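You operate a simulated robot arm through the tools that you are given. There is no shell and no other tool.

You are at the controls of a simulated two-armed robot. One attempt, no reset.

## Task
Put a lid on both cartons on the bench and slot in the card with each one's order number.

The check looks at the end state, three seconds after you hand in, the way a careful person would. Anything else that was tipped, shoved, dropped, spilled or broken makes it a failure. Lids that push on must go on centred and level and be pressed home; caps that screw on are set level and turned clockwise until they are tight.

## Robot
Two 7-joint arms with fingered hands on one trunk that stands fixed in place. Base frame: the origin is at the foot of the trunk, x ahead of it, y to its left, z up; the work surface is at about z = 0.862. Lengths are in m, angles in rad, forces in N, time in s.
The left shoulder is at [0.08, 0.241, 1.392], the right one opposite. Each reaches about 1.128 m from its shoulder. Payload 4.9 kg a hand.
The tool frame of a hand sits at the grasp point between the pads (the TCP): z along the fingers, y along the line on which they close. The tips reach 0.032 m beyond it. The gripper opens to 0.2 m; its body begins 0.089 m behind the TCP. The gripper is a hand of 4 fingers: y runs from the thumb to the fingers, the wrist lies at [0, 0, -0.267] in the tool frame, and closing takes about 1.5 s.
Orientation is that of the tool frame in the base frame, as a unit quaternion [w, x, y, z]. With the fingers straight down and closing along the base's y, the tool's x points along the base's -x, its y along +y and its z along -z.

## Interface
- The arms move only by the tool servo_tool. It takes "left_targets", "right_targets" or both (then of equal length, played together; a hand with none holds still); each is a list of rows, each an object of numbers (a shift or turn left out is 0, a gripper value left out holds the last): "dx", "dy", "dz": the shift along the base's x, y, z in units of 20 mm (1.0 is 20 mm); "rx", "ry", "rz": the turn, a rotation vector about the base's x, y, z in units of 6 degrees (1.0 is 6 degrees); "claw": the opening, from 0 (shut) to 1 (fully open). In form: [{"dx": .., "dy": .., "dz": .., "rx": .., "ry": .., "rz": .., "claw": ..}, ...]. A call has 1 to 20 rows; each row shifts and turns the commanded pose from where the row before left it. A call with a number of a shift or a turn outside -1 to 1 is refused whole. Rows are played at 5 a second. More than 0.05 m and 0.15 rad between two rows, or a gripper value outside its range, and nothing of the call is played. A pose out of reach is approached as far as the arm can. The call stops where the force on the tool passes 40 N (or 10 N more than at its start, if that is more) or the arm is blocked; 0.2 s more then pass. The fingers move at their own pace (about 0.072 m/s each) and stop on an object; they squeeze with about 26 N. The grip force told is the motor's: it shows also when the fingers shut on nothing. Time passes only in rows, and 0.2 s behind the last, so rows that do not move let the fingers close. The reply holds the time, the measured pose of the TCP, the force on the tool along the base axes, the opening and the grip force, in the units named above and with some noise, with the torque about the TCP (base axes, N m) and any sound that the robot's microphone picked up.
- Cameras (640 x 400 px; columns grow to the right, rows downward): "scene" is now at [0.1165, -0.0181, 1.5668]; the picture's right is [-0.21, -0.98, 0.00], its down [-0.57, 0.12, -0.81] and it looks along [0.79, -0.17, -0.58] (base axes); focal length 302 px, centre (320, 200). "left" rides on the left gripper at [-0.069, -0.069, -0.116] in its tool frame; the picture's right is [0.71, -0.71, 0.00], its down [0.54, 0.54, -0.64] and it looks along [0.46, 0.45, 0.77] (tool axes); focal length 226 px, centre (320, 200). "right" rides on the right gripper at [0.069, -0.069, -0.116] in its tool frame; the picture's right is [0.71, 0.71, 0.00], its down [-0.54, 0.54, -0.64] and it looks along [-0.45, 0.45, 0.77] (tool axes); focal length 226 px, centre (320, 200). There is no depth. A picture from a camera that has moved, and an enlarged one, comes with that camera's place and axes in the base frame and with its lens.
- get_image(camera): a new picture of that camera. The clock stands still meanwhile.
- lift_body(by): slides the trunk up (or, below 0, down) by that many m; the arms and the scene camera ride with it, the base frame stays. It gives what a move gives, with no picture.
- set_grasp(shape, hand): the hand has 4 fingers and takes this shape, open, in about a second: jaw (thumb against the fingers, like two jaws); tri (thumb and two fingers); tip (a fingertip pinch); poke (one finger out to press); point (the index stretched); flat (the hand flat); cup (the hand cupped); fist (a fist). The gripper value then closes the fingers along that shape, each until it touches; the sizes above hold for jaw. It gives what a move gives, with no picture.
- head_to(pan, tilt): turns the head with the scene camera to pan (to the left, within 1.501 rad either way) and tilt (down, from -0.506 to 1.204), counted from straight ahead of the robot. It gives what a move gives.
- inspect(camera, box): a new picture of the part [left, top, right, bottom] of that camera's present view, enlarged. The clock stands still meanwhile.
- finish_job(): hands the job in; it is judged then, once.

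Nothing tells you positions but the pictures and the camera data. Unless the task says otherwise, let go and move clear before handing in.

The tools are called after ">>>" by a JSON object that holds its "api" and its "payload". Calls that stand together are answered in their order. servo_tool: Moves the arms, as the interface text tells. Its arguments: {"type":"object","properties":{"left_targets":{"type":"array","items":{"type":"object","properties":{"dx":{"type":"number"},"dy":{"type":"number"},"dz":{"type":"number"},"rx":{"type":"number"},"ry":{"type":"number"},"rz":{"type":"number"},"claw":{"type":"number"}}}},"right_targets":{"type":"array","items":{"type":"object","properties":{"dx":{"type":"number"},"dy":{"type":"number"},"dz":{"type":"number"},"rx":{"type":"number"},"ry":{"type":"number"},"rz":{"type":"number"},"claw":{"type":"number"}}}}},"required":[]} The other tools are called the same way: lift_body (by) moves the trunk up or down; set_grasp (shape, hand) gives the hand a shape; head_to (pan, tilt) turns the head that bears the scene camera; get_image (camera) takes a picture; inspect (camera, box) takes an enlarged picture of a part of a camera's view; finish_job () hands the job in.

At the start:

```text
time_s: 0.0
left_ee_pos: [0.6767, 0.239, 1.2012]
left_orientation: [0.0, 0.0, 1.0, -0.001]
left_contact_force: [0.4, 1.0, -0.7]
left_wrist_torque: [0.02, -0.03, 0.0]
left_finger_gap: 0.1999
left_gripper_force: 0.0
left_shape: jaw
right_ee_pos: [0.726, -0.3643, 1.2317]
right_orientation: [0.0, 0.0, 1.0, 0.0]
right_contact_force: [-0.3, -0.2, 0.6]
right_wrist_torque: [0.0, 0.01, -0.02]
right_finger_gap: 0.1995
right_gripper_force: 0.0
right_shape: jaw
trunk travel left (down, up): [-0.3, 0.54]
head pan, tilt (commanded): [-0.208, 0.623]
```

scene: 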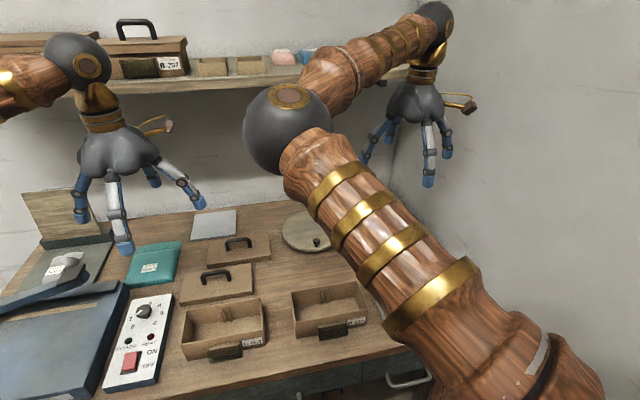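
right: 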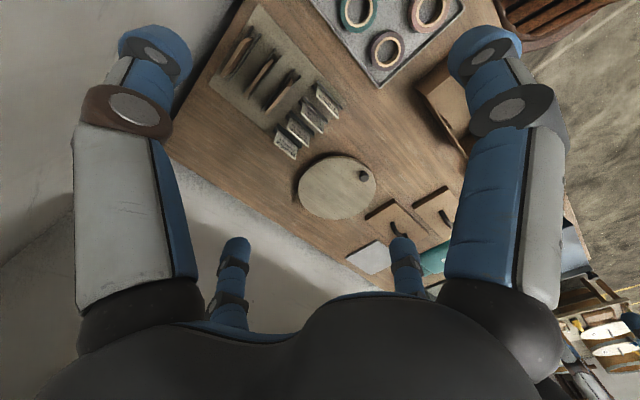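
left: 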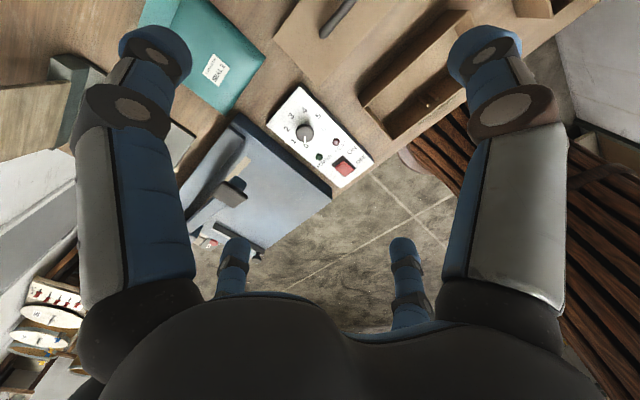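

I see two open cartons with label holders near the bench front, two lids with handles behind them, and cards probably in a rack on the right side. I'll look around more closely before moving.

>>> {"api": "get_image", "payload": {"camera": "scene"}}

>>> {"api": "inspect", "payload": {"camera": "scene", "box": [160, 220, 400, 370]}}

>>> {"api": "inspect", "payload": {"camera": "right", "box": [180, 0, 480, 280]}}

>>> {"api": "inspect", "payload": {"camera": "scene", "box": [0, 0, 400, 120]}}

```text
taken
camera scene: at [0.1165, -0.0181, 1.5668], right [-0.21, -0.98, 0.0], down [-0.57, 0.12, -0.81], along [0.79, -0.17, -0.58], focal length 302 px, centre (320, 200)
```

scene: 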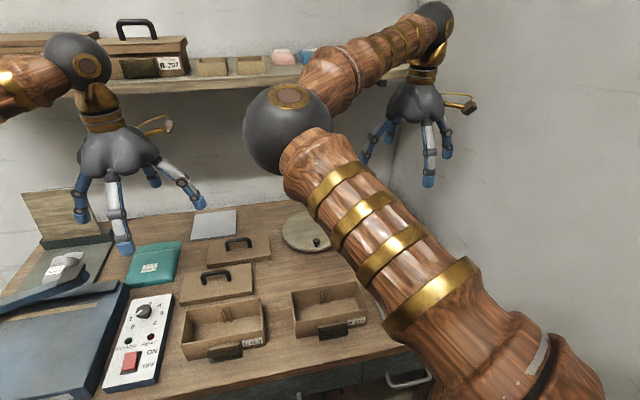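

```text
2.67 times, centred on (280, 295) of scene
camera zoom: at [0.1165, -0.0181, 1.5668], right [-0.21, -0.98, 0.0], down [-0.57, 0.12, -0.81], along [0.79, -0.17, -0.58], focal length 805 px, centre (427, -53)
```

zoom: 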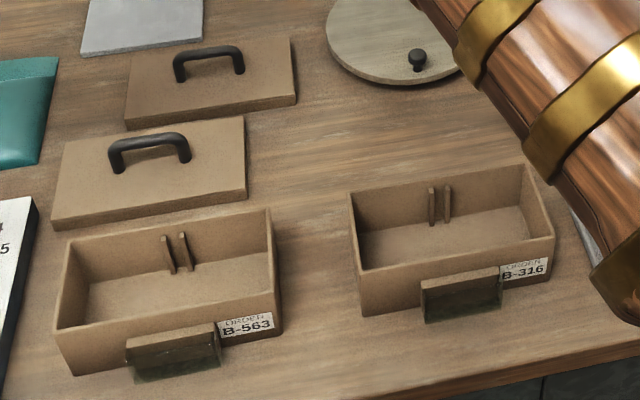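

```text
1.43 times, centred on (330, 140) of right
camera zoom: at [0.6577, -0.4328, 1.3472], right [-0.71, 0.71, 0.0], down [0.54, 0.54, 0.64], along [0.45, 0.45, -0.77], focal length 323 px, centre (306, 286)
```

zoom: 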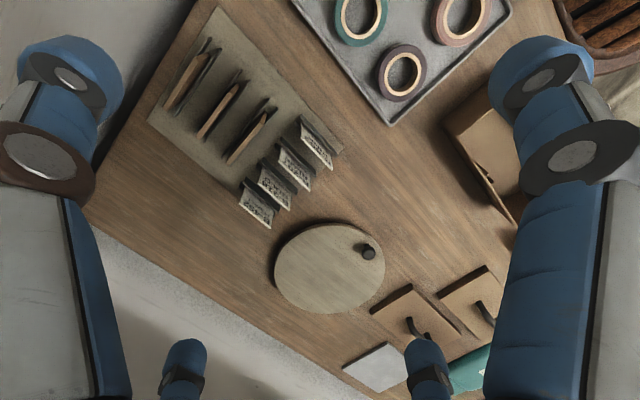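

```text
1.60 times, centred on (200, 60) of scene
camera zoom: at [0.1165, -0.0181, 1.5668], right [-0.21, -0.98, 0.0], down [-0.57, 0.12, -0.81], along [0.79, -0.17, -0.58], focal length 483 px, centre (512, 424)
```

zoom: 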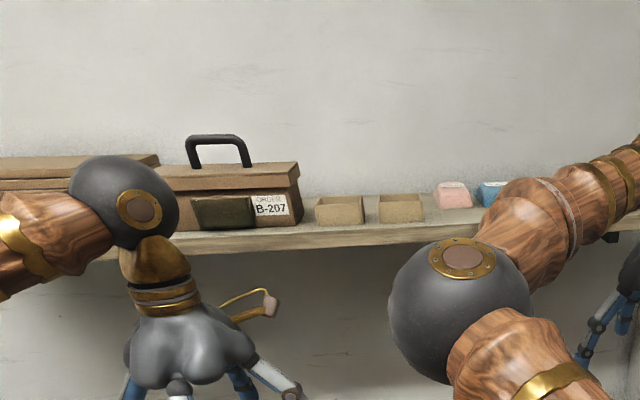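

Each carton carries an order label (B-563 and B-316) beside a dark pocket on its front, and a finished sample sits on the shelf. I'll look closer at the sample, the pockets and the rack of cards.

>>> {"api": "inspect", "payload": {"camera": "scene", "box": [100, 10, 220, 85]}}

>>> {"api": "inspect", "payload": {"camera": "scene", "box": [170, 290, 280, 365]}}

>>> {"api": "inspect", "payload": {"camera": "scene", "box": [280, 270, 380, 350]}}

>>> {"api": "inspect", "payload": {"camera": "right", "box": [240, 60, 360, 180]}}

>>> {"api": "head_to", "payload": {"pan": -0.6, "tilt": 0.75}}

>>> {"api": "get_image", "payload": {"camera": "scene"}}

```text
5.33 times, centred on (160, 48) of scene
camera zoom: at [0.1165, -0.0181, 1.5668], right [-0.21, -0.98, 0.0], down [-0.57, 0.12, -0.81], along [0.79, -0.17, -0.58], focal length 1609 px, centre (1173, 1013)
```

zoom: 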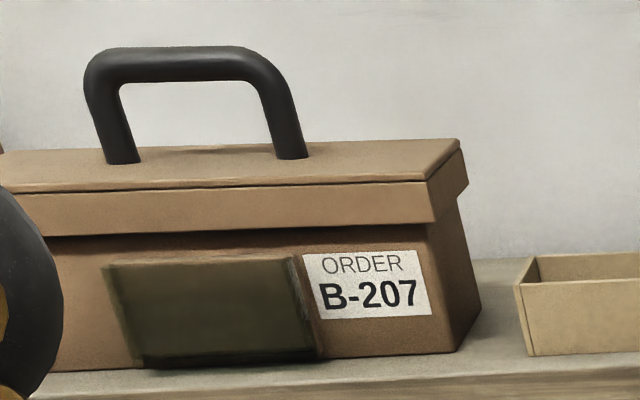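

```text
5.33 times, centred on (225, 328) of scene
camera zoom: at [0.1165, -0.0181, 1.5668], right [-0.21, -0.98, 0.0], down [-0.57, 0.12, -0.81], along [0.79, -0.17, -0.58], focal length 1609 px, centre (827, -480)
```

zoom: 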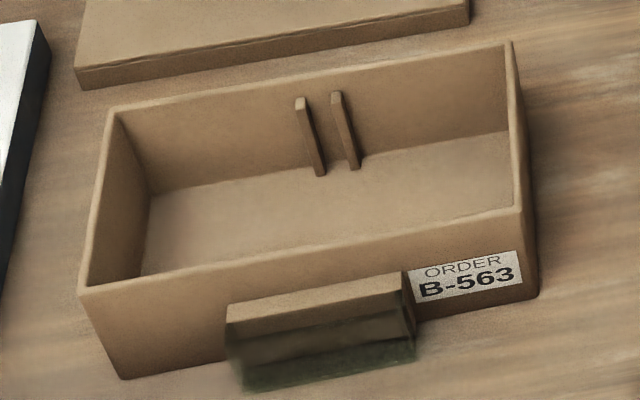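

```text
5.00 times, centred on (330, 310) of scene
camera zoom: at [0.1165, -0.0181, 1.5668], right [-0.21, -0.98, 0.0], down [-0.57, 0.12, -0.81], along [0.79, -0.17, -0.58], focal length 1509 px, centre (270, -350)
```

zoom: 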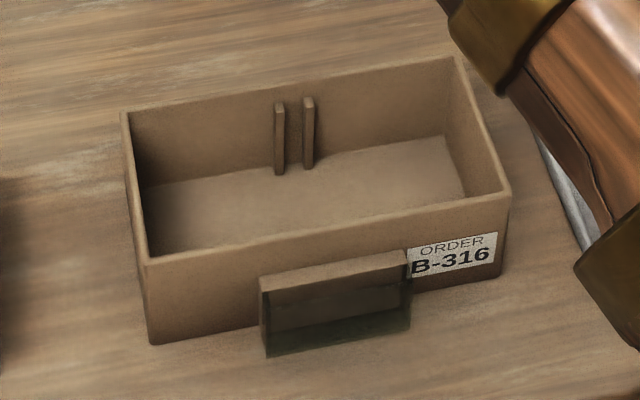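

```text
3.33 times, centred on (300, 120) of right
camera zoom: at [0.6577, -0.4328, 1.3472], right [-0.71, 0.71, 0.0], down [0.54, 0.54, 0.64], along [0.45, 0.45, -0.77], focal length 754 px, centre (387, 467)
```

zoom: 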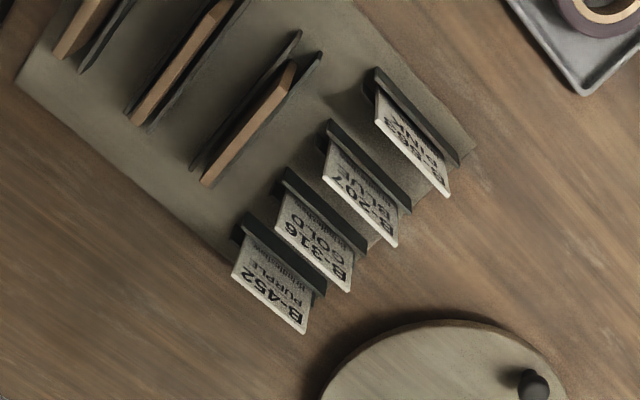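

```text
time_s: 0.9
left_ee_pos: [0.677, 0.238, 1.2014]
left_orientation: [0.001, 0.001, 1.0, 0.001]
left_contact_force: [0.8, 0.2, -0.7]
left_wrist_torque: [0.0, 0.01, -0.01]
left_finger_gap: 0.2002
left_gripper_force: 0.1
left_shape: jaw
right_ee_pos: [0.7264, -0.3635, 1.2298]
right_orientation: [0.001, 0.0, 1.0, 0.001]
right_contact_force: [0.3, -0.6, 0.0]
right_wrist_torque: [-0.03, 0.0, -0.01]
right_finger_gap: 0.1998
right_gripper_force: 0.1
right_shape: jaw
trunk travel left (down, up): [-0.3, 0.54]
head pan, tilt (commanded): [-0.6, 0.75]
```

```text
taken
camera scene: at [0.0992, -0.0468, 1.5559], right [-0.56, -0.83, 0.0], down [-0.56, 0.38, -0.73], along [0.6, -0.41, -0.68], focal length 302 px, centre (320, 200)
```

scene: 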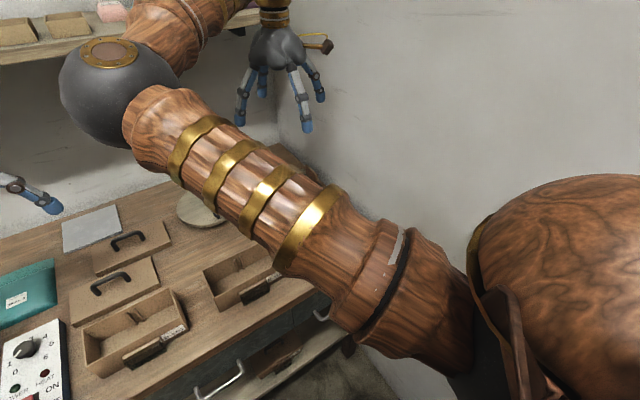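

Cards B-452, B-316, B-207 and B-563 stand in a rack near (0.82, -0.33). The cartons are near (0.563, 0.118) for B-563 and (0.565, -0.134) for B-316, and the lids near (0.726, 0.151) and (0.848, 0.09). Next I turn the right hand by -90° so it closes along x, and look at the rack with its camera.

>>> {"api": "servo_tool", "payload": {"right_targets": [{"rz": -1, "dx": -0.3, "dy": 0.4}, {"rz": -1, "dx": -0.3, "dy": 0.4}, {"rz": -1, "dx": -0.3, "dy": 0.4}, {"rz": -1, "dx": -0.3, "dy": 0.4}, {"rz": -1, "dx": -0.3, "dy": 0.4}, {"rz": -1, "dx": -0.3, "dy": 0.4}, {"rz": -1, "dx": -0.3, "dy": 0.4}, {"rz": -1, "dx": -0.3, "dy": 0.4}, {"rz": -1, "dx": -0.3, "dy": 0.4}, {"rz": -1, "dx": -0.3, "dy": 0.4}, {"rz": -1, "dx": -0.3, "dy": 0.4}, {"rz": -1, "dx": -0.3, "dy": 0.4}, {"rz": -1, "dx": -0.3, "dy": 0.4}, {"rz": -1, "dx": -0.3, "dy": 0.4}, {"rz": -1, "dx": -0.3, "dy": 0.4}]}}

>>> {"api": "get_image", "payload": {"camera": "right"}}

>>> {"api": "get_image", "payload": {"camera": "scene"}}

```text
time_s: 4.1
left_ee_pos: [0.6772, 0.2382, 1.1998]
left_orientation: [0.001, 0.0, 1.0, 0.001]
left_contact_force: [-1.1, -0.1, 1.5]
left_wrist_torque: [-0.01, -0.03, -0.01]
left_finger_gap: 0.2
left_gripper_force: 0.1
left_shape: jaw
right_ee_pos: [0.6356, -0.244, 1.2316]
right_orientation: [0.0, 0.708, 0.706, 0.0]
right_contact_force: [1.0, 0.0, 0.3]
right_wrist_torque: [0.01, 0.0, 0.0]
right_finger_gap: 0.2001
right_gripper_force: 0.0
right_shape: jaw
trunk travel left (down, up): [-0.3, 0.54]
head pan, tilt (commanded): [-0.6, 0.75]
```

```text
taken
camera right: at [0.5673, -0.175, 1.3473], right [0.71, 0.71, 0.0], down [0.54, -0.54, 0.64], along [0.45, -0.46, -0.77], focal length 226 px, centre (320, 200)
```

right: 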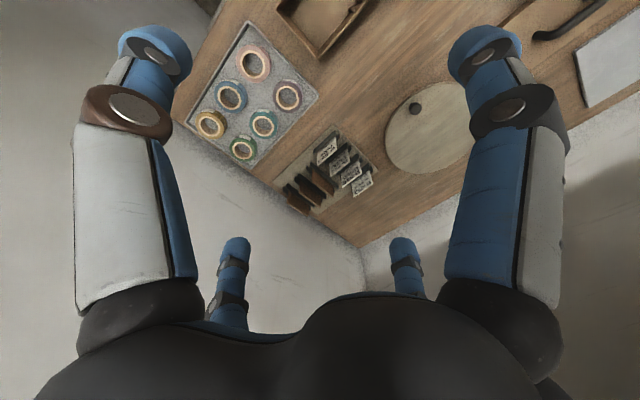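

```text
taken
camera scene: at [0.0988, -0.0463, 1.5559], right [-0.56, -0.83, 0.0], down [-0.56, 0.38, -0.73], along [0.6, -0.41, -0.68], focal length 302 px, centre (320, 200)
```

scene: 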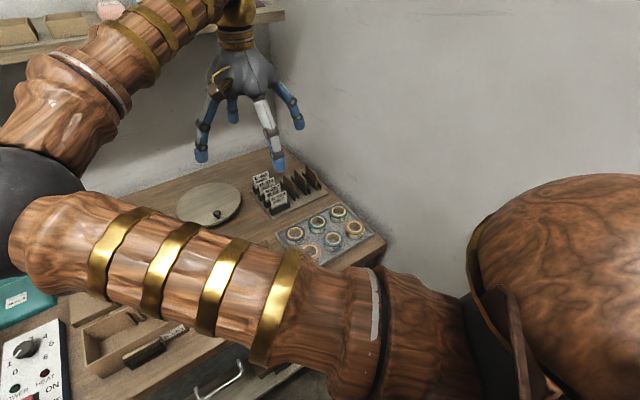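

The rack with cards and dividers and the tray of tape rolls are now visible. I'll zoom in on the rack from both cameras.

>>> {"api": "inspect", "payload": {"camera": "scene", "box": [240, 155, 340, 220]}}

>>> {"api": "inspect", "payload": {"camera": "right", "box": [270, 110, 400, 230]}}

```text
6.15 times, centred on (290, 188) of scene
camera zoom: at [0.0988, -0.0463, 1.5559], right [-0.56, -0.83, 0.0], down [-0.56, 0.38, -0.73], along [0.6, -0.41, -0.68], focal length 1857 px, centre (505, 277)
```

zoom: 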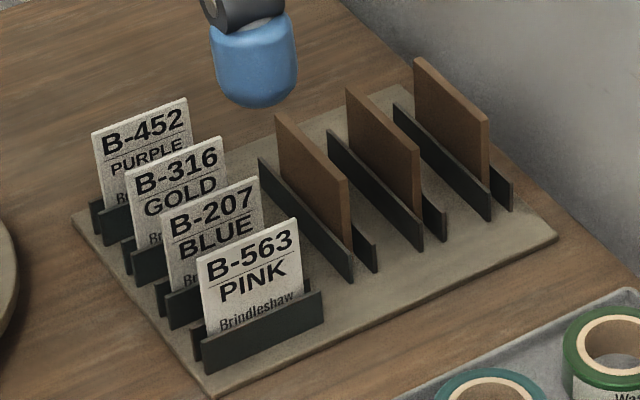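

```text
3.33 times, centred on (335, 170) of right
camera zoom: at [0.5673, -0.175, 1.3473], right [0.71, 0.71, 0.0], down [0.54, -0.54, 0.64], along [0.45, -0.46, -0.77], focal length 754 px, centre (270, 300)
```

zoom: 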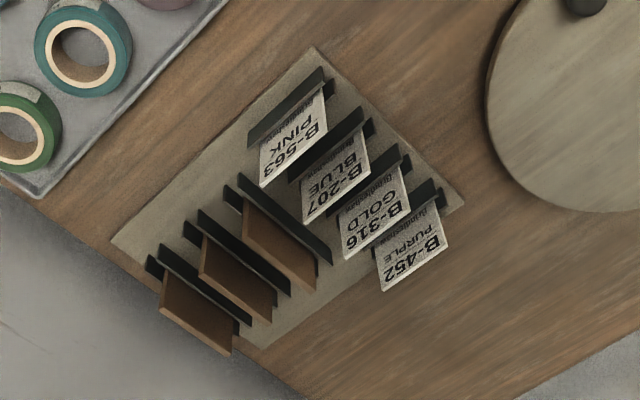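

The cards stand upright in slots spaced about 41 mm along x: B-563 at x≈0.745, B-207 at 0.787, B-316 at 0.827 and B-452 at 0.868, with y≈-0.332 and tops at z≈0.935. Now I'll look closely at the pockets on the cartons.

>>> {"api": "head_to", "payload": {"pan": 0.1, "tilt": 0.95}}

>>> {"api": "get_image", "payload": {"camera": "scene"}}

>>> {"api": "inspect", "payload": {"camera": "scene", "box": [260, 180, 380, 255]}}

```text
time_s: 5.1
left_ee_pos: [0.6769, 0.238, 1.2009]
left_orientation: [-0.001, 0.0, 1.0, 0.0]
left_contact_force: [-0.3, -0.6, -0.4]
left_wrist_torque: [0.03, 0.0, -0.03]
left_finger_gap: 0.1998
left_gripper_force: 0.1
left_shape: jaw
right_ee_pos: [0.6362, -0.2453, 1.2305]
right_orientation: [0.0, 0.706, 0.708, -0.001]
right_contact_force: [-0.8, 0.5, 0.6]
right_wrist_torque: [-0.01, -0.01, 0.02]
right_finger_gap: 0.2
right_gripper_force: 0.0
right_shape: jaw
trunk travel left (down, up): [-0.3, 0.54]
head pan, tilt (commanded): [0.099, 0.949]
```

```text
taken
camera scene: at [0.103, 0.0072, 1.5404], right [0.1, -1.0, 0.0], down [-0.81, -0.08, -0.58], along [0.58, 0.06, -0.81], focal length 302 px, centre (320, 200)
```

scene: 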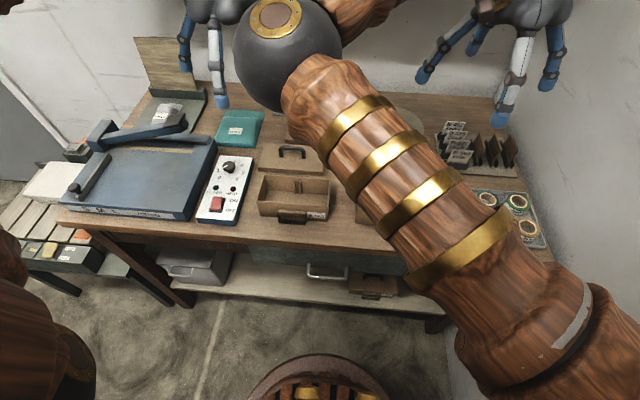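

```text
5.33 times, centred on (320, 218) of scene
camera zoom: at [0.103, 0.0072, 1.5404], right [0.1, -1.0, 0.0], down [-0.81, -0.08, -0.58], along [0.58, 0.06, -0.81], focal length 1609 px, centre (320, 107)
```

zoom: 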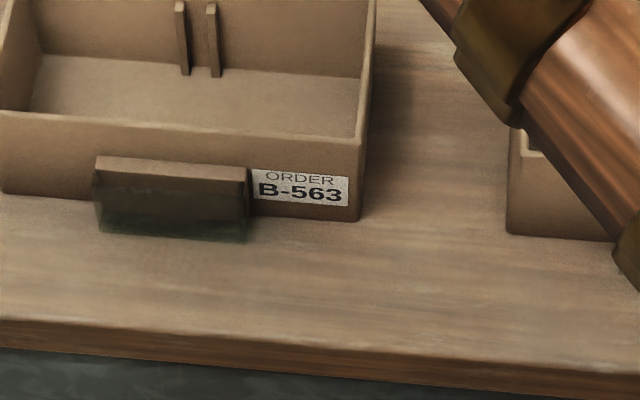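

>>> {"api": "inspect", "payload": {"camera": "scene", "box": [272, 204, 312, 229]}}

>>> {"api": "inspect", "payload": {"camera": "scene", "box": [250, 110, 340, 180]}}

>>> {"api": "get_image", "payload": {"camera": "left"}}

```text
16.00 times, centred on (292, 216) of scene
camera zoom: at [0.103, 0.0072, 1.5404], right [0.1, -1.0, 0.0], down [-0.81, -0.08, -0.58], along [0.58, 0.06, -0.81], focal length 4828 px, centre (768, -64)
```

zoom: 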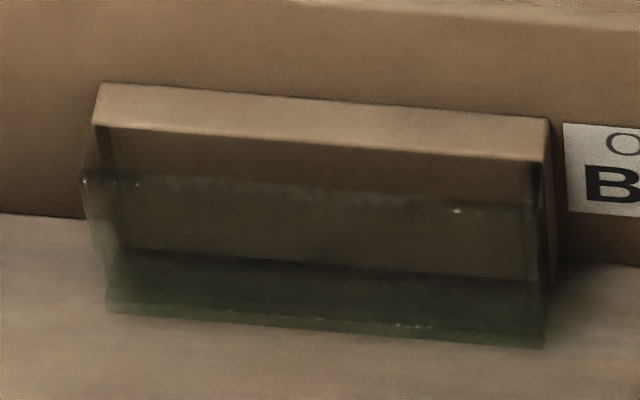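

```text
5.71 times, centred on (295, 145) of scene
camera zoom: at [0.103, 0.0072, 1.5404], right [0.1, -1.0, 0.0], down [-0.81, -0.08, -0.58], along [0.58, 0.06, -0.81], focal length 1724 px, centre (463, 514)
```

zoom: 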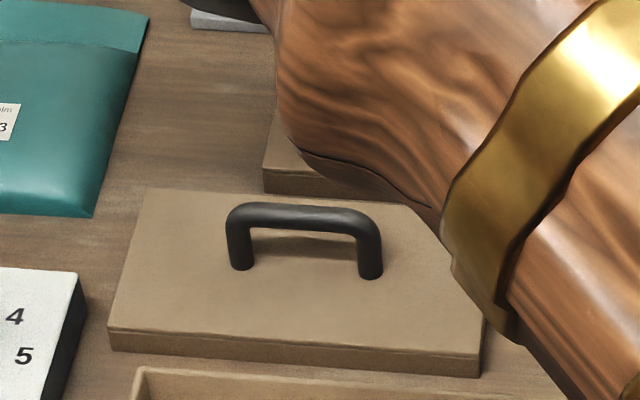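

```text
taken
camera left: at [0.745, 0.1696, 1.3178], right [-0.71, -0.71, 0.0], down [-0.54, 0.54, 0.64], along [-0.46, 0.45, -0.77], focal length 226 px, centre (320, 200)
```

left: 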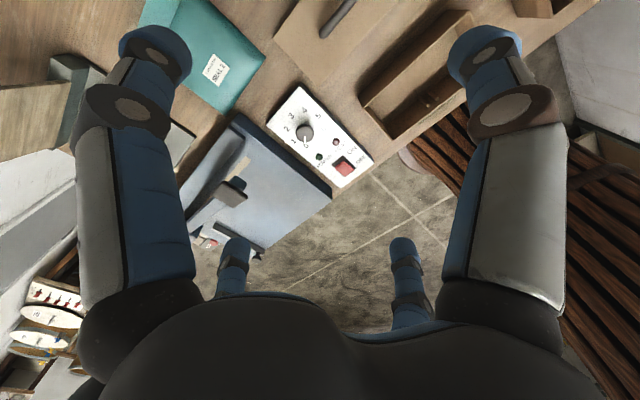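

Each pocket is a backing block about 8 mm thick with a clear front panel, open at the top (slot x≈0.502–0.512, z≈0.862–0.897). The lids measure about 102×193×17 mm with a bar handle roughly 40 mm high. I'll try the "tip" shape on the right hand in mid-air and see how wide the fingertips are.

>>> {"api": "set_grasp", "payload": {"shape": "tip", "hand": "right"}}

>>> {"api": "head_to", "payload": {"pan": -0.4, "tilt": 0.5}}

>>> {"api": "get_image", "payload": {"camera": "scene"}}

>>> {"api": "get_image", "payload": {"camera": "right"}}

```text
time_s: 6.0
left_ee_pos: [0.6765, 0.237, 1.2008]
left_orientation: [0.0, 0.001, 1.0, 0.0]
left_contact_force: [-0.1, -0.3, 0.1]
left_wrist_torque: [0.02, -0.03, 0.03]
left_finger_gap: 0.1998
left_gripper_force: 0.1
left_shape: jaw
right_ee_pos: [0.6369, -0.244, 1.231]
right_orientation: [0.0, 0.706, 0.708, 0.0]
right_contact_force: [0.9, 0.3, 0.4]
right_wrist_torque: [-0.01, -0.02, 0.0]
right_finger_gap: 0.1998
right_gripper_force: 0.0
right_shape: tip
trunk travel left (down, up): [-0.3, 0.54]
head pan, tilt (commanded): [0.099, 0.949]
```

```text
time_s: 7.0
left_ee_pos: [0.6756, 0.2391, 1.2015]
left_orientation: [0.0, 0.0, 1.0, 0.0]
left_contact_force: [0.5, -0.7, 0.0]
left_wrist_torque: [0.01, -0.01, 0.04]
left_finger_gap: 0.2
left_gripper_force: 0.0
left_shape: jaw
right_ee_pos: [0.6358, -0.2441, 1.2305]
right_orientation: [0.0, 0.706, 0.708, -0.001]
right_contact_force: [-0.3, -0.7, -0.1]
right_wrist_torque: [-0.01, 0.0, -0.02]
right_finger_gap: 0.2002
right_gripper_force: 0.0
right_shape: tip
trunk travel left (down, up): [-0.3, 0.54]
head pan, tilt (commanded): [-0.4, 0.499]
```

```text
taken
camera scene: at [0.1145, -0.0353, 1.5778], right [-0.39, -0.92, 0.0], down [-0.44, 0.19, -0.88], along [0.81, -0.34, -0.48], focal length 302 px, centre (320, 200)
```

scene: 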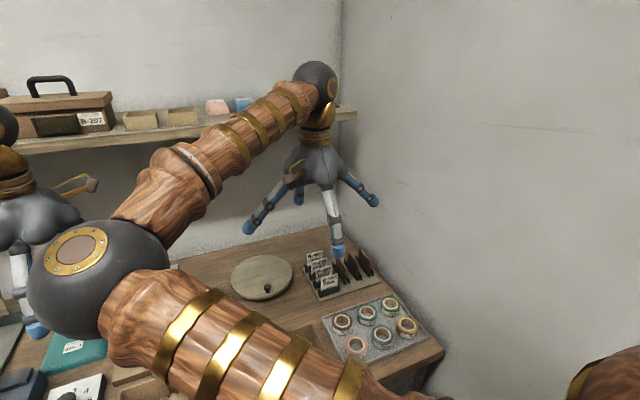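

```text
taken
camera right: at [0.5675, -0.1756, 1.3472], right [0.71, 0.71, 0.0], down [0.54, -0.54, 0.64], along [0.46, -0.45, -0.77], focal length 226 px, centre (320, 200)
```

right: 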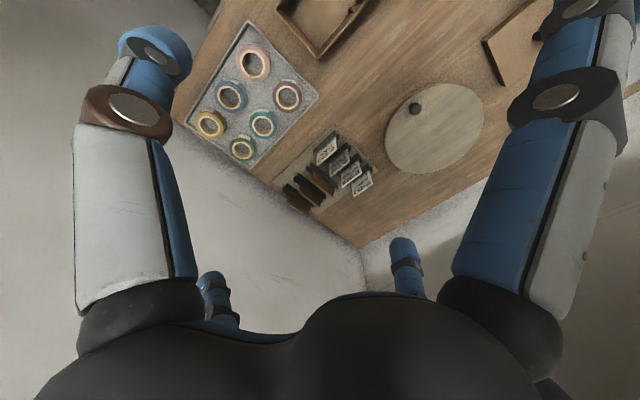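

The tip shape spreads the outer fingers away from the pinch. I'll close it part-way and all the way in mid-air to see the geometry.

>>> {"api": "servo_tool", "payload": {"right_targets": [{"claw": 0.12}, {}, {}, {}, {}, {}, {}, {}]}}

>>> {"api": "get_image", "payload": {"camera": "right"}}

>>> {"api": "inspect", "payload": {"camera": "scene", "box": [230, 110, 400, 290]}}

```text
time_s: 8.8
left_ee_pos: [0.6769, 0.2387, 1.2018]
left_orientation: [0.0, 0.0, 1.0, 0.0]
left_contact_force: [0.3, 0.1, -0.1]
left_wrist_torque: [0.01, -0.02, 0.0]
left_finger_gap: 0.1997
left_gripper_force: 0.1
left_shape: jaw
right_ee_pos: [0.6359, -0.2462, 1.2308]
right_orientation: [0.0, 0.707, 0.707, 0.0]
right_contact_force: [0.3, -0.2, 0.3]
right_wrist_torque: [-0.01, 0.03, 0.02]
right_finger_gap: 0.0243
right_gripper_force: 0.0
right_shape: tip
trunk travel left (down, up): [-0.3, 0.54]
head pan, tilt (commanded): [-0.4, 0.499]
```

```text
taken
camera right: at [0.5676, -0.1756, 1.3472], right [0.71, 0.71, 0.0], down [0.54, -0.54, 0.64], along [0.45, -0.45, -0.77], focal length 226 px, centre (320, 200)
```

right: 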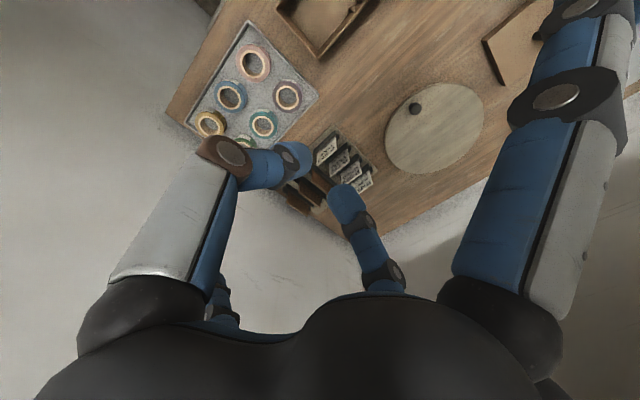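

```text
2.22 times, centred on (315, 200) of scene
camera zoom: at [0.1145, -0.0354, 1.5779], right [-0.39, -0.92, 0.0], down [-0.44, 0.19, -0.88], along [0.81, -0.34, -0.48], focal length 671 px, centre (331, 200)
```

zoom: 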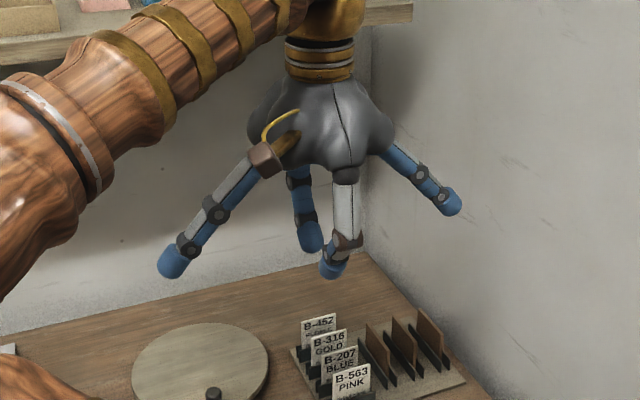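

In the tip shape the thumb and one finger pinch while the two others stay splayed. To see this from the side I'll use the idle left hand, which closes along y, and try shapes with the scene camera turned to it.

>>> {"api": "set_grasp", "payload": {"shape": "tip", "hand": "left"}}

>>> {"api": "servo_tool", "payload": {"left_targets": [{"claw": 0.12}, {}, {}, {}, {}, {}, {}, {}]}}

>>> {"api": "head_to", "payload": {"pan": 0.42, "tilt": 0.55}}

>>> {"api": "get_image", "payload": {"camera": "scene"}}

>>> {"api": "get_image", "payload": {"camera": "left"}}

```text
time_s: 9.7
left_ee_pos: [0.677, 0.2378, 1.2009]
left_orientation: [0.0, 0.0, 1.0, 0.0]
left_contact_force: [-0.2, -0.4, 0.4]
left_wrist_torque: [0.01, -0.02, 0.03]
left_finger_gap: 0.1999
left_gripper_force: 0.0
left_shape: tip
right_ee_pos: [0.636, -0.2443, 1.2315]
right_orientation: [0.0, 0.707, 0.707, 0.0]
right_contact_force: [-0.2, 0.0, 1.3]
right_wrist_torque: [0.06, 0.0, 0.0]
right_finger_gap: 0.0245
right_gripper_force: 0.1
right_shape: tip
trunk travel left (down, up): [-0.3, 0.54]
head pan, tilt (commanded): [-0.4, 0.499]
```

```text
time_s: 11.5
left_ee_pos: [0.6766, 0.2389, 1.2011]
left_orientation: [0.0, 0.0, 1.0, 0.0]
left_contact_force: [-0.4, 0.2, 0.6]
left_wrist_torque: [0.03, -0.01, 0.0]
left_finger_gap: 0.0241
left_gripper_force: 0.2
left_shape: tip
right_ee_pos: [0.6354, -0.2436, 1.2308]
right_orientation: [-0.001, 0.707, 0.708, 0.0]
right_contact_force: [0.0, 0.2, 0.1]
right_wrist_torque: [-0.02, -0.01, -0.01]
right_finger_gap: 0.0245
right_gripper_force: 0.0
right_shape: tip
trunk travel left (down, up): [-0.3, 0.54]
head pan, tilt (commanded): [-0.4, 0.499]
```

```text
time_s: 12.6
left_ee_pos: [0.6761, 0.2371, 1.2006]
left_orientation: [-0.001, 0.0, 1.0, 0.0]
left_contact_force: [0.2, 0.0, -0.1]
left_wrist_torque: [-0.02, -0.01, 0.0]
left_finger_gap: 0.0242
left_gripper_force: 0.1
left_shape: tip
right_ee_pos: [0.636, -0.244, 1.2311]
right_orientation: [0.0, 0.707, 0.707, 0.0]
right_contact_force: [0.7, 0.8, 0.0]
right_wrist_torque: [-0.01, -0.02, 0.01]
right_finger_gap: 0.0245
right_gripper_force: 0.0
right_shape: tip
trunk travel left (down, up): [-0.3, 0.54]
head pan, tilt (commanded): [0.421, 0.55]
```

```text
taken
camera scene: at [0.1127, 0.0366, 1.5733], right [0.41, -0.91, 0.0], down [-0.48, -0.21, -0.85], along [0.78, 0.35, -0.52], focal length 302 px, centre (320, 200)
```

scene: 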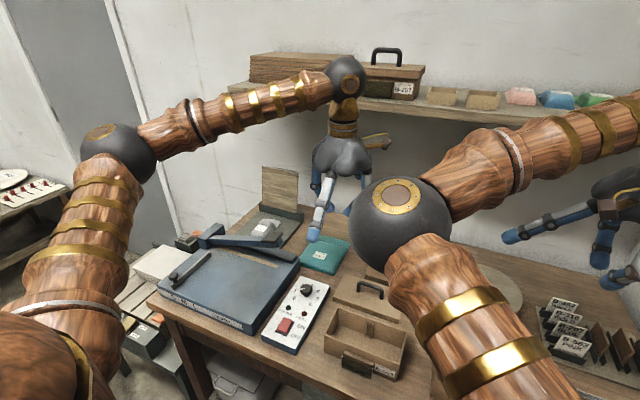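

```text
taken
camera left: at [0.7451, 0.1695, 1.3178], right [-0.71, -0.71, 0.0], down [-0.54, 0.54, 0.64], along [-0.46, 0.45, -0.77], focal length 226 px, centre (320, 200)
```

left: 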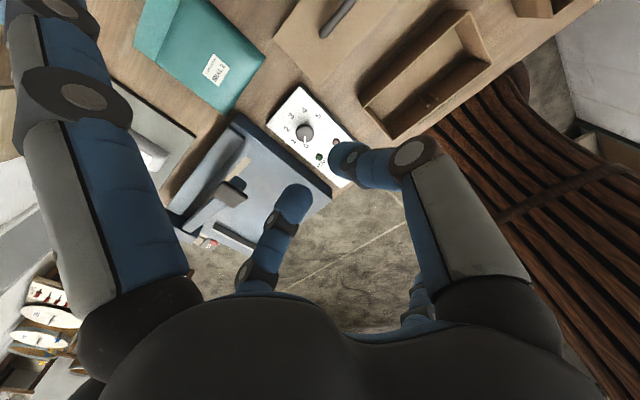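

>>> {"api": "inspect", "payload": {"camera": "scene", "box": [280, 110, 400, 250]}}

```text
2.86 times, centred on (340, 180) of scene
camera zoom: at [0.1127, 0.0366, 1.5733], right [0.41, -0.91, 0.0], down [-0.48, -0.21, -0.85], along [0.78, 0.35, -0.52], focal length 862 px, centre (263, 257)
```

zoom: 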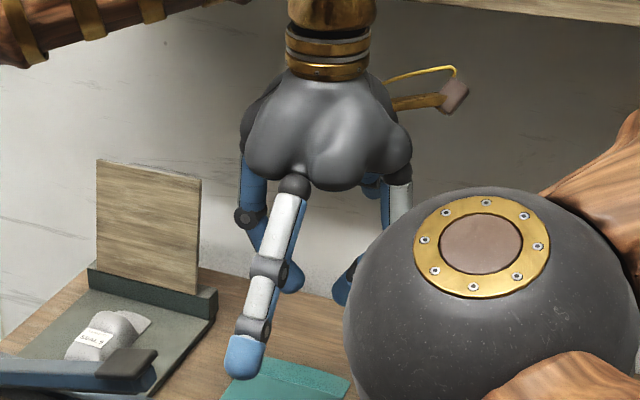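

>>> {"api": "servo_tool", "payload": {"left_targets": [{"dx": -0.7, "dy": 0.9, "dz": 0.3}, {"dx": -0.7, "dy": 0.9, "dz": 0.3}, {"dx": -0.7, "dy": 0.9, "dz": 0.3}, {"dx": -0.7, "dy": 0.9, "dz": 0.3}, {"dx": -0.7, "dy": 0.9, "dz": 0.3}, {"dx": -0.7, "dy": 0.9, "dz": 0.3}, {"dx": -0.7, "dy": 0.9, "dz": 0.3}]}}

>>> {"api": "head_to", "payload": {"pan": 0.6, "tilt": 0.5}}

>>> {"api": "get_image", "payload": {"camera": "scene"}}

```text
time_s: 14.2
left_ee_pos: [0.5764, 0.364, 1.2428]
left_orientation: [0.0, 0.0, 1.0, 0.0]
left_contact_force: [0.0, -0.3, 0.2]
left_wrist_torque: [0.0, 0.01, -0.05]
left_finger_gap: 0.0242
left_gripper_force: 0.1
left_shape: tip
right_ee_pos: [0.6349, -0.2437, 1.2323]
right_orientation: [0.0, 0.707, 0.707, 0.0]
right_contact_force: [0.4, -0.2, 0.5]
right_wrist_torque: [0.01, 0.0, -0.01]
right_finger_gap: 0.0243
right_gripper_force: 0.1
right_shape: tip
trunk travel left (down, up): [-0.3, 0.54]
head pan, tilt (commanded): [0.421, 0.55]
```

```text
time_s: 14.9
left_ee_pos: [0.5783, 0.3638, 1.2416]
left_orientation: [0.0, -0.001, 1.0, 0.0]
left_contact_force: [0.2, 0.0, -0.8]
left_wrist_torque: [0.01, -0.01, 0.0]
left_finger_gap: 0.0242
left_gripper_force: 0.1
left_shape: tip
right_ee_pos: [0.6366, -0.2447, 1.2313]
right_orientation: [0.0, 0.707, 0.707, 0.0]
right_contact_force: [0.4, 0.1, 0.9]
right_wrist_torque: [-0.02, -0.01, -0.02]
right_finger_gap: 0.0243
right_gripper_force: 0.1
right_shape: tip
trunk travel left (down, up): [-0.3, 0.54]
head pan, tilt (commanded): [0.6, 0.499]
```

```text
taken
camera scene: at [0.1059, 0.0513, 1.5778], right [0.56, -0.83, 0.0], down [-0.4, -0.27, -0.88], along [0.72, 0.5, -0.48], focal length 302 px, centre (320, 200)
```

scene: 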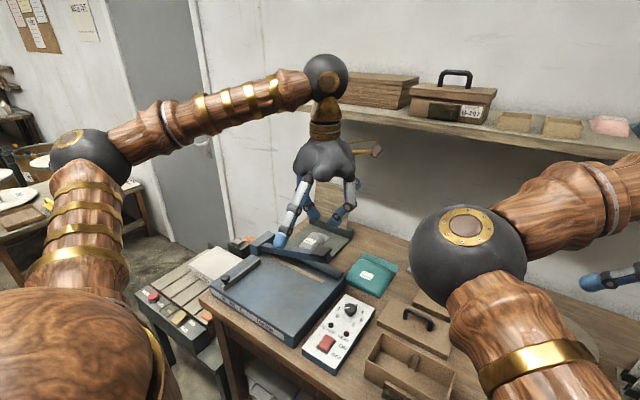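

>>> {"api": "inspect", "payload": {"camera": "scene", "box": [260, 130, 400, 260]}}

```text
3.08 times, centred on (330, 195) of scene
camera zoom: at [0.1059, 0.0513, 1.5778], right [0.56, -0.83, 0.0], down [-0.4, -0.27, -0.88], along [0.72, 0.5, -0.48], focal length 928 px, centre (289, 215)
```

zoom: 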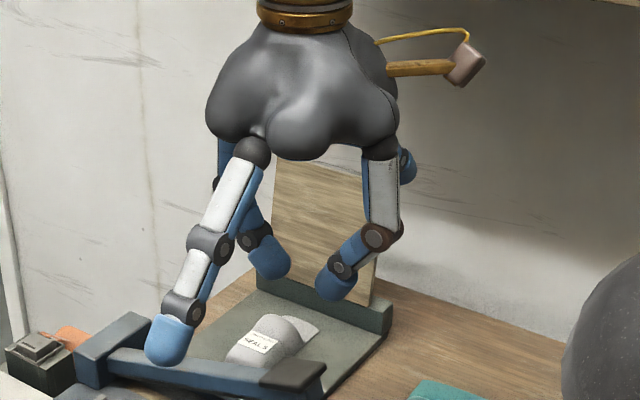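

The tip shape holds its distal links at about 45°. For comparison I'll check "jaw" nearly closed on the left hand, since near-parallel fingers would suit the cards and the handle clearance better.

>>> {"api": "set_grasp", "payload": {"shape": "jaw", "hand": "left"}}

>>> {"api": "servo_tool", "payload": {"left_targets": [{"claw": 0.06}, {}, {}, {}, {}, {}, {}, {}]}}

>>> {"api": "inspect", "payload": {"camera": "scene", "box": [260, 130, 400, 260]}}

>>> {"api": "get_image", "payload": {"camera": "left"}}

>>> {"api": "set_grasp", "payload": {"shape": "tri", "hand": "left"}}

>>> {"api": "servo_tool", "payload": {"left_targets": [{"claw": 0.06}, {}, {}, {}, {}, {}, {}, {}]}}

>>> {"api": "inspect", "payload": {"camera": "scene", "box": [260, 130, 400, 260]}}

>>> {"api": "get_image", "payload": {"camera": "left"}}

```text
time_s: 15.8
left_ee_pos: [0.5777, 0.365, 1.2424]
left_orientation: [0.0, -0.001, 1.0, 0.0]
left_contact_force: [-0.2, -1.0, 0.6]
left_wrist_torque: [0.02, 0.0, -0.02]
left_finger_gap: 0.1999
left_gripper_force: 0.1
left_shape: jaw
right_ee_pos: [0.6368, -0.245, 1.2316]
right_orientation: [-0.001, 0.707, 0.707, 0.0]
right_contact_force: [0.1, -0.7, 0.0]
right_wrist_torque: [0.01, 0.02, -0.02]
right_finger_gap: 0.0246
right_gripper_force: 0.0
right_shape: tip
trunk travel left (down, up): [-0.3, 0.54]
head pan, tilt (commanded): [0.6, 0.499]
```

```text
time_s: 17.6
left_ee_pos: [0.5789, 0.3645, 1.243]
left_orientation: [0.0, 0.0, 1.0, 0.0]
left_contact_force: [-0.4, -0.3, -0.1]
left_wrist_torque: [-0.01, -0.01, -0.02]
left_finger_gap: 0.0124
left_gripper_force: 0.0
left_shape: jaw
right_ee_pos: [0.6354, -0.2443, 1.2315]
right_orientation: [0.0, 0.707, 0.707, 0.0]
right_contact_force: [0.0, 0.3, -0.6]
right_wrist_torque: [0.0, -0.01, 0.0]
right_finger_gap: 0.0244
right_gripper_force: 0.0
right_shape: tip
trunk travel left (down, up): [-0.3, 0.54]
head pan, tilt (commanded): [0.6, 0.499]
```

```text
3.08 times, centred on (330, 195) of scene
camera zoom: at [0.1057, 0.0515, 1.5779], right [0.57, -0.82, 0.0], down [-0.4, -0.27, -0.88], along [0.72, 0.5, -0.48], focal length 928 px, centre (289, 215)
```

zoom: 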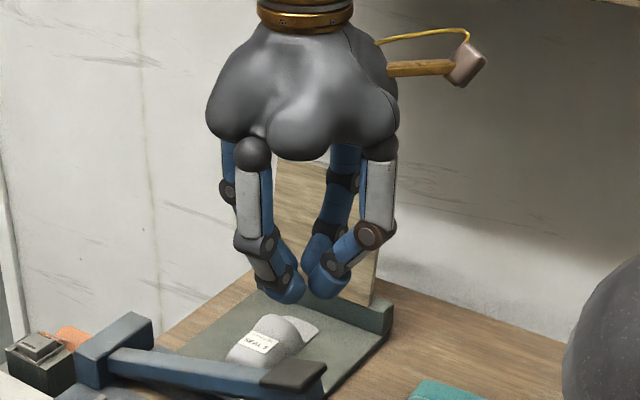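

```text
taken
camera left: at [0.6469, 0.2947, 1.3591], right [-0.71, -0.71, 0.0], down [-0.54, 0.54, 0.64], along [-0.46, 0.45, -0.77], focal length 226 px, centre (320, 200)
```

left: 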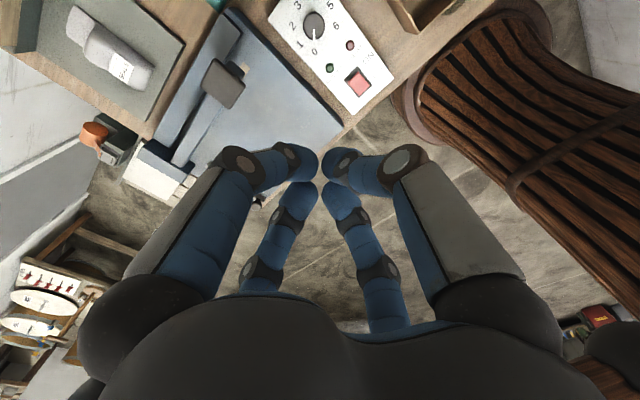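

```text
time_s: 18.5
left_ee_pos: [0.5796, 0.3634, 1.2426]
left_orientation: [-0.001, -0.001, 1.0, 0.0]
left_contact_force: [-0.3, -0.6, 0.0]
left_wrist_torque: [0.03, 0.03, 0.01]
left_finger_gap: 0.2001
left_gripper_force: 0.1
left_shape: tri
right_ee_pos: [0.6356, -0.2454, 1.2318]
right_orientation: [0.001, 0.707, 0.707, 0.0]
right_contact_force: [-0.2, -0.1, -0.3]
right_wrist_torque: [-0.03, 0.01, -0.02]
right_finger_gap: 0.0243
right_gripper_force: 0.0
right_shape: tip
trunk travel left (down, up): [-0.3, 0.54]
head pan, tilt (commanded): [0.6, 0.499]
```

```text
time_s: 20.3
left_ee_pos: [0.5779, 0.3636, 1.2419]
left_orientation: [-0.001, 0.0, 1.0, 0.0]
left_contact_force: [-0.5, 0.7, -0.1]
left_wrist_torque: [0.01, 0.01, 0.01]
left_finger_gap: 0.0124
left_gripper_force: 0.0
left_shape: tri
right_ee_pos: [0.6351, -0.2454, 1.2304]
right_orientation: [0.0, 0.707, 0.707, 0.0]
right_contact_force: [-0.2, 0.4, -1.2]
right_wrist_torque: [0.01, 0.02, -0.01]
right_finger_gap: 0.0243
right_gripper_force: 0.1
right_shape: tip
trunk travel left (down, up): [-0.3, 0.54]
head pan, tilt (commanded): [0.6, 0.499]
```

```text
3.08 times, centred on (330, 195) of scene
camera zoom: at [0.1057, 0.0515, 1.5779], right [0.57, -0.82, 0.0], down [-0.4, -0.27, -0.88], along [0.72, 0.5, -0.48], focal length 928 px, centre (289, 215)
```

zoom: 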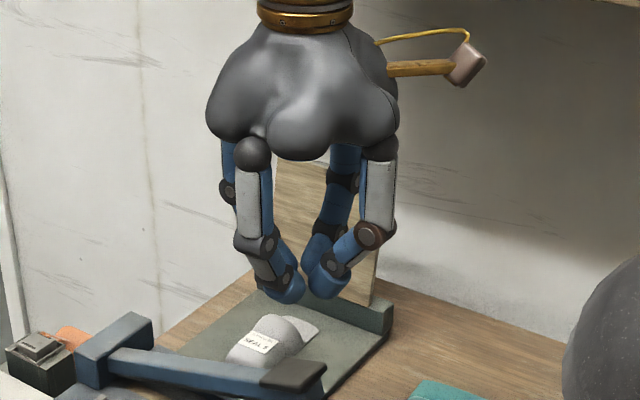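

```text
taken
camera left: at [0.6469, 0.2947, 1.3591], right [-0.71, -0.71, 0.0], down [-0.54, 0.54, 0.64], along [-0.46, 0.45, -0.77], focal length 226 px, centre (320, 200)
```

left: 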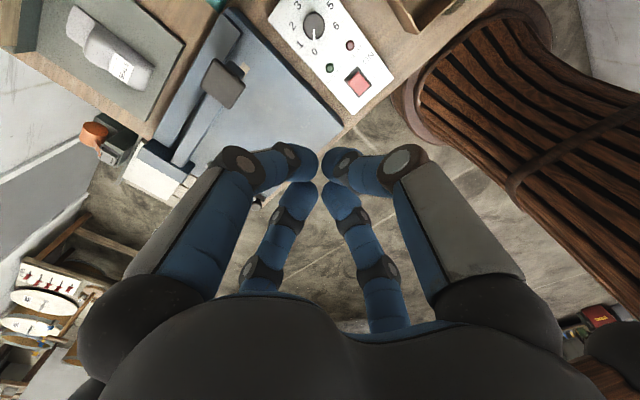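

In the jaw shape the hand is two fingers against two, with the tips meeting in a compact V and nothing splayed, so I'll use jaw for both lids and cards. Next I bring the right hand in front of carton B-316 and view the pocket slot up close.

>>> {"api": "set_grasp", "payload": {"shape": "jaw", "hand": "right"}}

>>> {"api": "set_grasp", "payload": {"shape": "jaw", "hand": "left"}}

>>> {"api": "servo_tool", "payload": {"right_targets": [{"dx": -0.74, "dy": 0.72, "dz": -0.7}, {"dx": -0.74, "dy": 0.72, "dz": -0.7}, {"dx": -0.74, "dy": 0.72, "dz": -0.7}, {"dx": -0.74, "dy": 0.72, "dz": -0.7}, {"dx": -0.74, "dy": 0.72, "dz": -0.7}, {"dx": -0.74, "dy": 0.72, "dz": -0.7}, {"dx": -0.74, "dy": 0.72, "dz": -0.7}, {"dx": -0.74, "dy": 0.72, "dz": -0.7}, {"dx": -0.74, "dy": 0.72, "dz": -0.7}, {"dx": -0.74, "dy": 0.72, "dz": -0.7}, {"dx": -0.74, "dy": 0.72, "dz": -0.7}, {"dx": -0.74, "dy": 0.72, "dz": -0.7}]}}

>>> {"api": "get_image", "payload": {"camera": "right"}}

>>> {"api": "head_to", "payload": {"pan": -0.1, "tilt": 0.8}}

>>> {"api": "get_image", "payload": {"camera": "scene"}}

```text
time_s: 21.2
left_ee_pos: [0.5776, 0.3639, 1.2416]
left_orientation: [0.0, -0.001, 1.0, 0.0]
left_contact_force: [0.3, 0.1, 0.0]
left_wrist_torque: [0.02, -0.03, 0.04]
left_finger_gap: 0.0122
left_gripper_force: 0.1
left_shape: tri
right_ee_pos: [0.6354, -0.2443, 1.2316]
right_orientation: [0.001, 0.707, 0.707, -0.001]
right_contact_force: [0.1, 0.0, -0.3]
right_wrist_torque: [0.0, 0.02, 0.04]
right_finger_gap: 0.2001
right_gripper_force: 0.0
right_shape: jaw
trunk travel left (down, up): [-0.3, 0.54]
head pan, tilt (commanded): [0.6, 0.499]
```

```text
time_s: 22.1
left_ee_pos: [0.5794, 0.3628, 1.2424]
left_orientation: [0.0, 0.0, 1.0, -0.001]
left_contact_force: [0.3, -0.8, -0.1]
left_wrist_torque: [0.01, 0.04, 0.0]
left_finger_gap: 0.2002
left_gripper_force: 0.1
left_shape: jaw
right_ee_pos: [0.6352, -0.245, 1.2318]
right_orientation: [0.0, 0.707, 0.707, 0.0]
right_contact_force: [0.5, -0.3, 0.3]
right_wrist_torque: [0.01, -0.02, -0.05]
right_finger_gap: 0.2
right_gripper_force: 0.0
right_shape: jaw
trunk travel left (down, up): [-0.3, 0.54]
head pan, tilt (commanded): [0.6, 0.499]
```

```text
time_s: 24.9
left_ee_pos: [0.5782, 0.3641, 1.2417]
left_orientation: [0.0, -0.001, 1.0, 0.0]
left_contact_force: [-1.3, -0.3, -0.9]
left_wrist_torque: [-0.02, -0.01, 0.04]
left_finger_gap: 0.1997
left_gripper_force: 0.0
left_shape: jaw
right_ee_pos: [0.4745, -0.1099, 1.0654]
right_orientation: [-0.005, 0.744, 0.668, 0.004]
right_contact_force: [0.3, -0.5, 0.2]
right_wrist_torque: [-0.02, 0.01, -0.01]
right_finger_gap: 0.1998
right_gripper_force: 0.0
right_shape: jaw
trunk travel left (down, up): [-0.3, 0.54]
head pan, tilt (commanded): [0.6, 0.499]
stopped in row 12 (right hand): the arm was blocked; the commanded pose is now the measured one
```

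```text
taken
camera right: at [0.414, -0.0351, 1.1826], right [0.78, 0.63, 0.01], down [0.48, -0.6, 0.64], along [0.4, -0.49, -0.77], focal length 226 px, centre (320, 200)
```

right: 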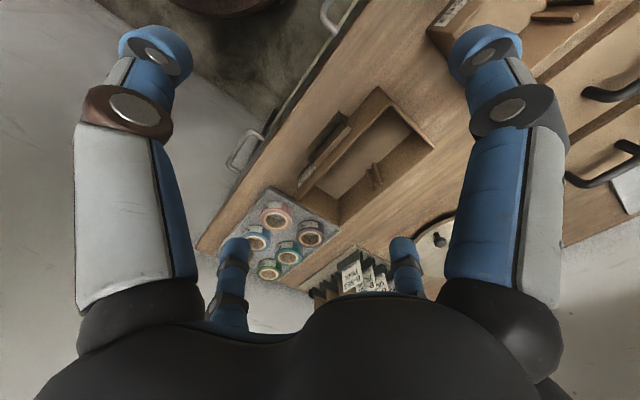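

```text
time_s: 26.0
left_ee_pos: [0.5784, 0.3633, 1.2432]
left_orientation: [0.001, 0.0, 1.0, 0.001]
left_contact_force: [-0.6, 0.8, 0.2]
left_wrist_torque: [0.03, 0.0, 0.0]
left_finger_gap: 0.1998
left_gripper_force: 0.0
left_shape: jaw
right_ee_pos: [0.4751, -0.1096, 1.0657]
right_orientation: [-0.005, 0.744, 0.668, 0.004]
right_contact_force: [1.0, 0.1, 0.0]
right_wrist_torque: [0.01, 0.01, 0.01]
right_finger_gap: 0.2001
right_gripper_force: 0.0
right_shape: jaw
trunk travel left (down, up): [-0.3, 0.54]
head pan, tilt (commanded): [-0.099, 0.799]
```

```text
taken
camera scene: at [0.1108, -0.0077, 1.5519], right [-0.1, -1.0, 0.0], down [-0.71, 0.07, -0.7], along [0.69, -0.07, -0.72], focal length 302 px, centre (320, 200)
```

scene: 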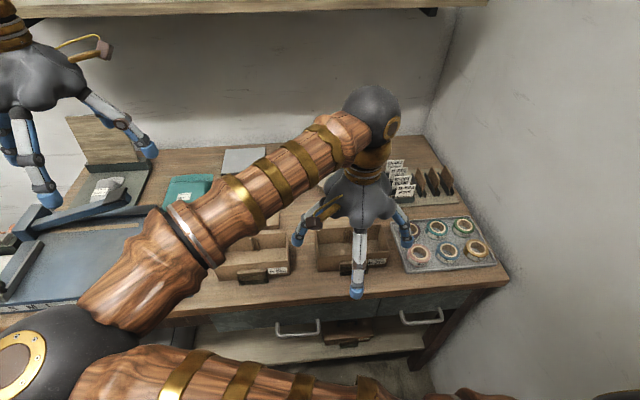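

The right arm hit a limit close to the body, but the camera now sees the pocket of carton B-316. I'll zoom in on it.

>>> {"api": "inspect", "payload": {"camera": "right", "box": [270, 80, 440, 230]}}

>>> {"api": "inspect", "payload": {"camera": "right", "box": [285, 100, 365, 200]}}

>>> {"api": "inspect", "payload": {"camera": "scene", "box": [200, 220, 310, 290]}}

```text
2.67 times, centred on (355, 155) of right
camera zoom: at [0.4139, -0.0354, 1.1824], right [0.78, 0.63, 0.01], down [0.48, -0.6, 0.64], along [0.4, -0.49, -0.77], focal length 603 px, centre (227, 320)
```

zoom: 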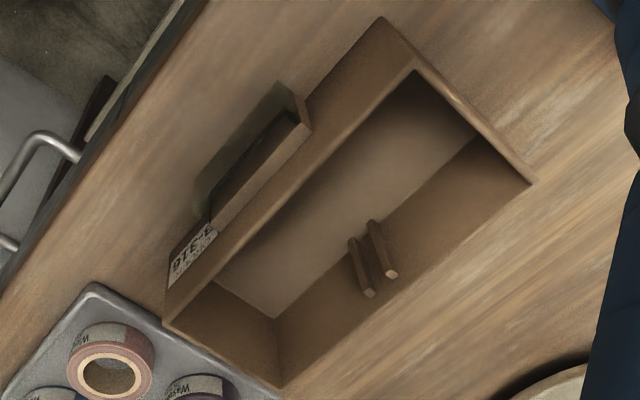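

```text
4.00 times, centred on (325, 150) of right
camera zoom: at [0.4139, -0.0354, 1.1824], right [0.78, 0.63, 0.01], down [0.48, -0.6, 0.64], along [0.4, -0.49, -0.77], focal length 904 px, centre (300, 400)
```

zoom: 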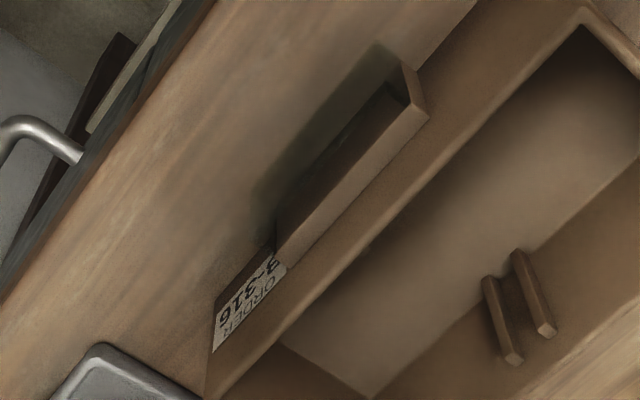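

```text
5.71 times, centred on (255, 255) of scene
camera zoom: at [0.1108, -0.0077, 1.5519], right [-0.1, -1.0, 0.0], down [-0.71, 0.07, -0.7], along [0.69, -0.07, -0.72], focal length 1724 px, centre (691, -114)
```

zoom: 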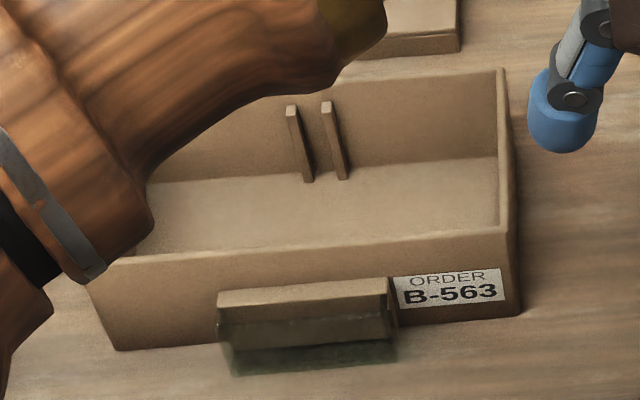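

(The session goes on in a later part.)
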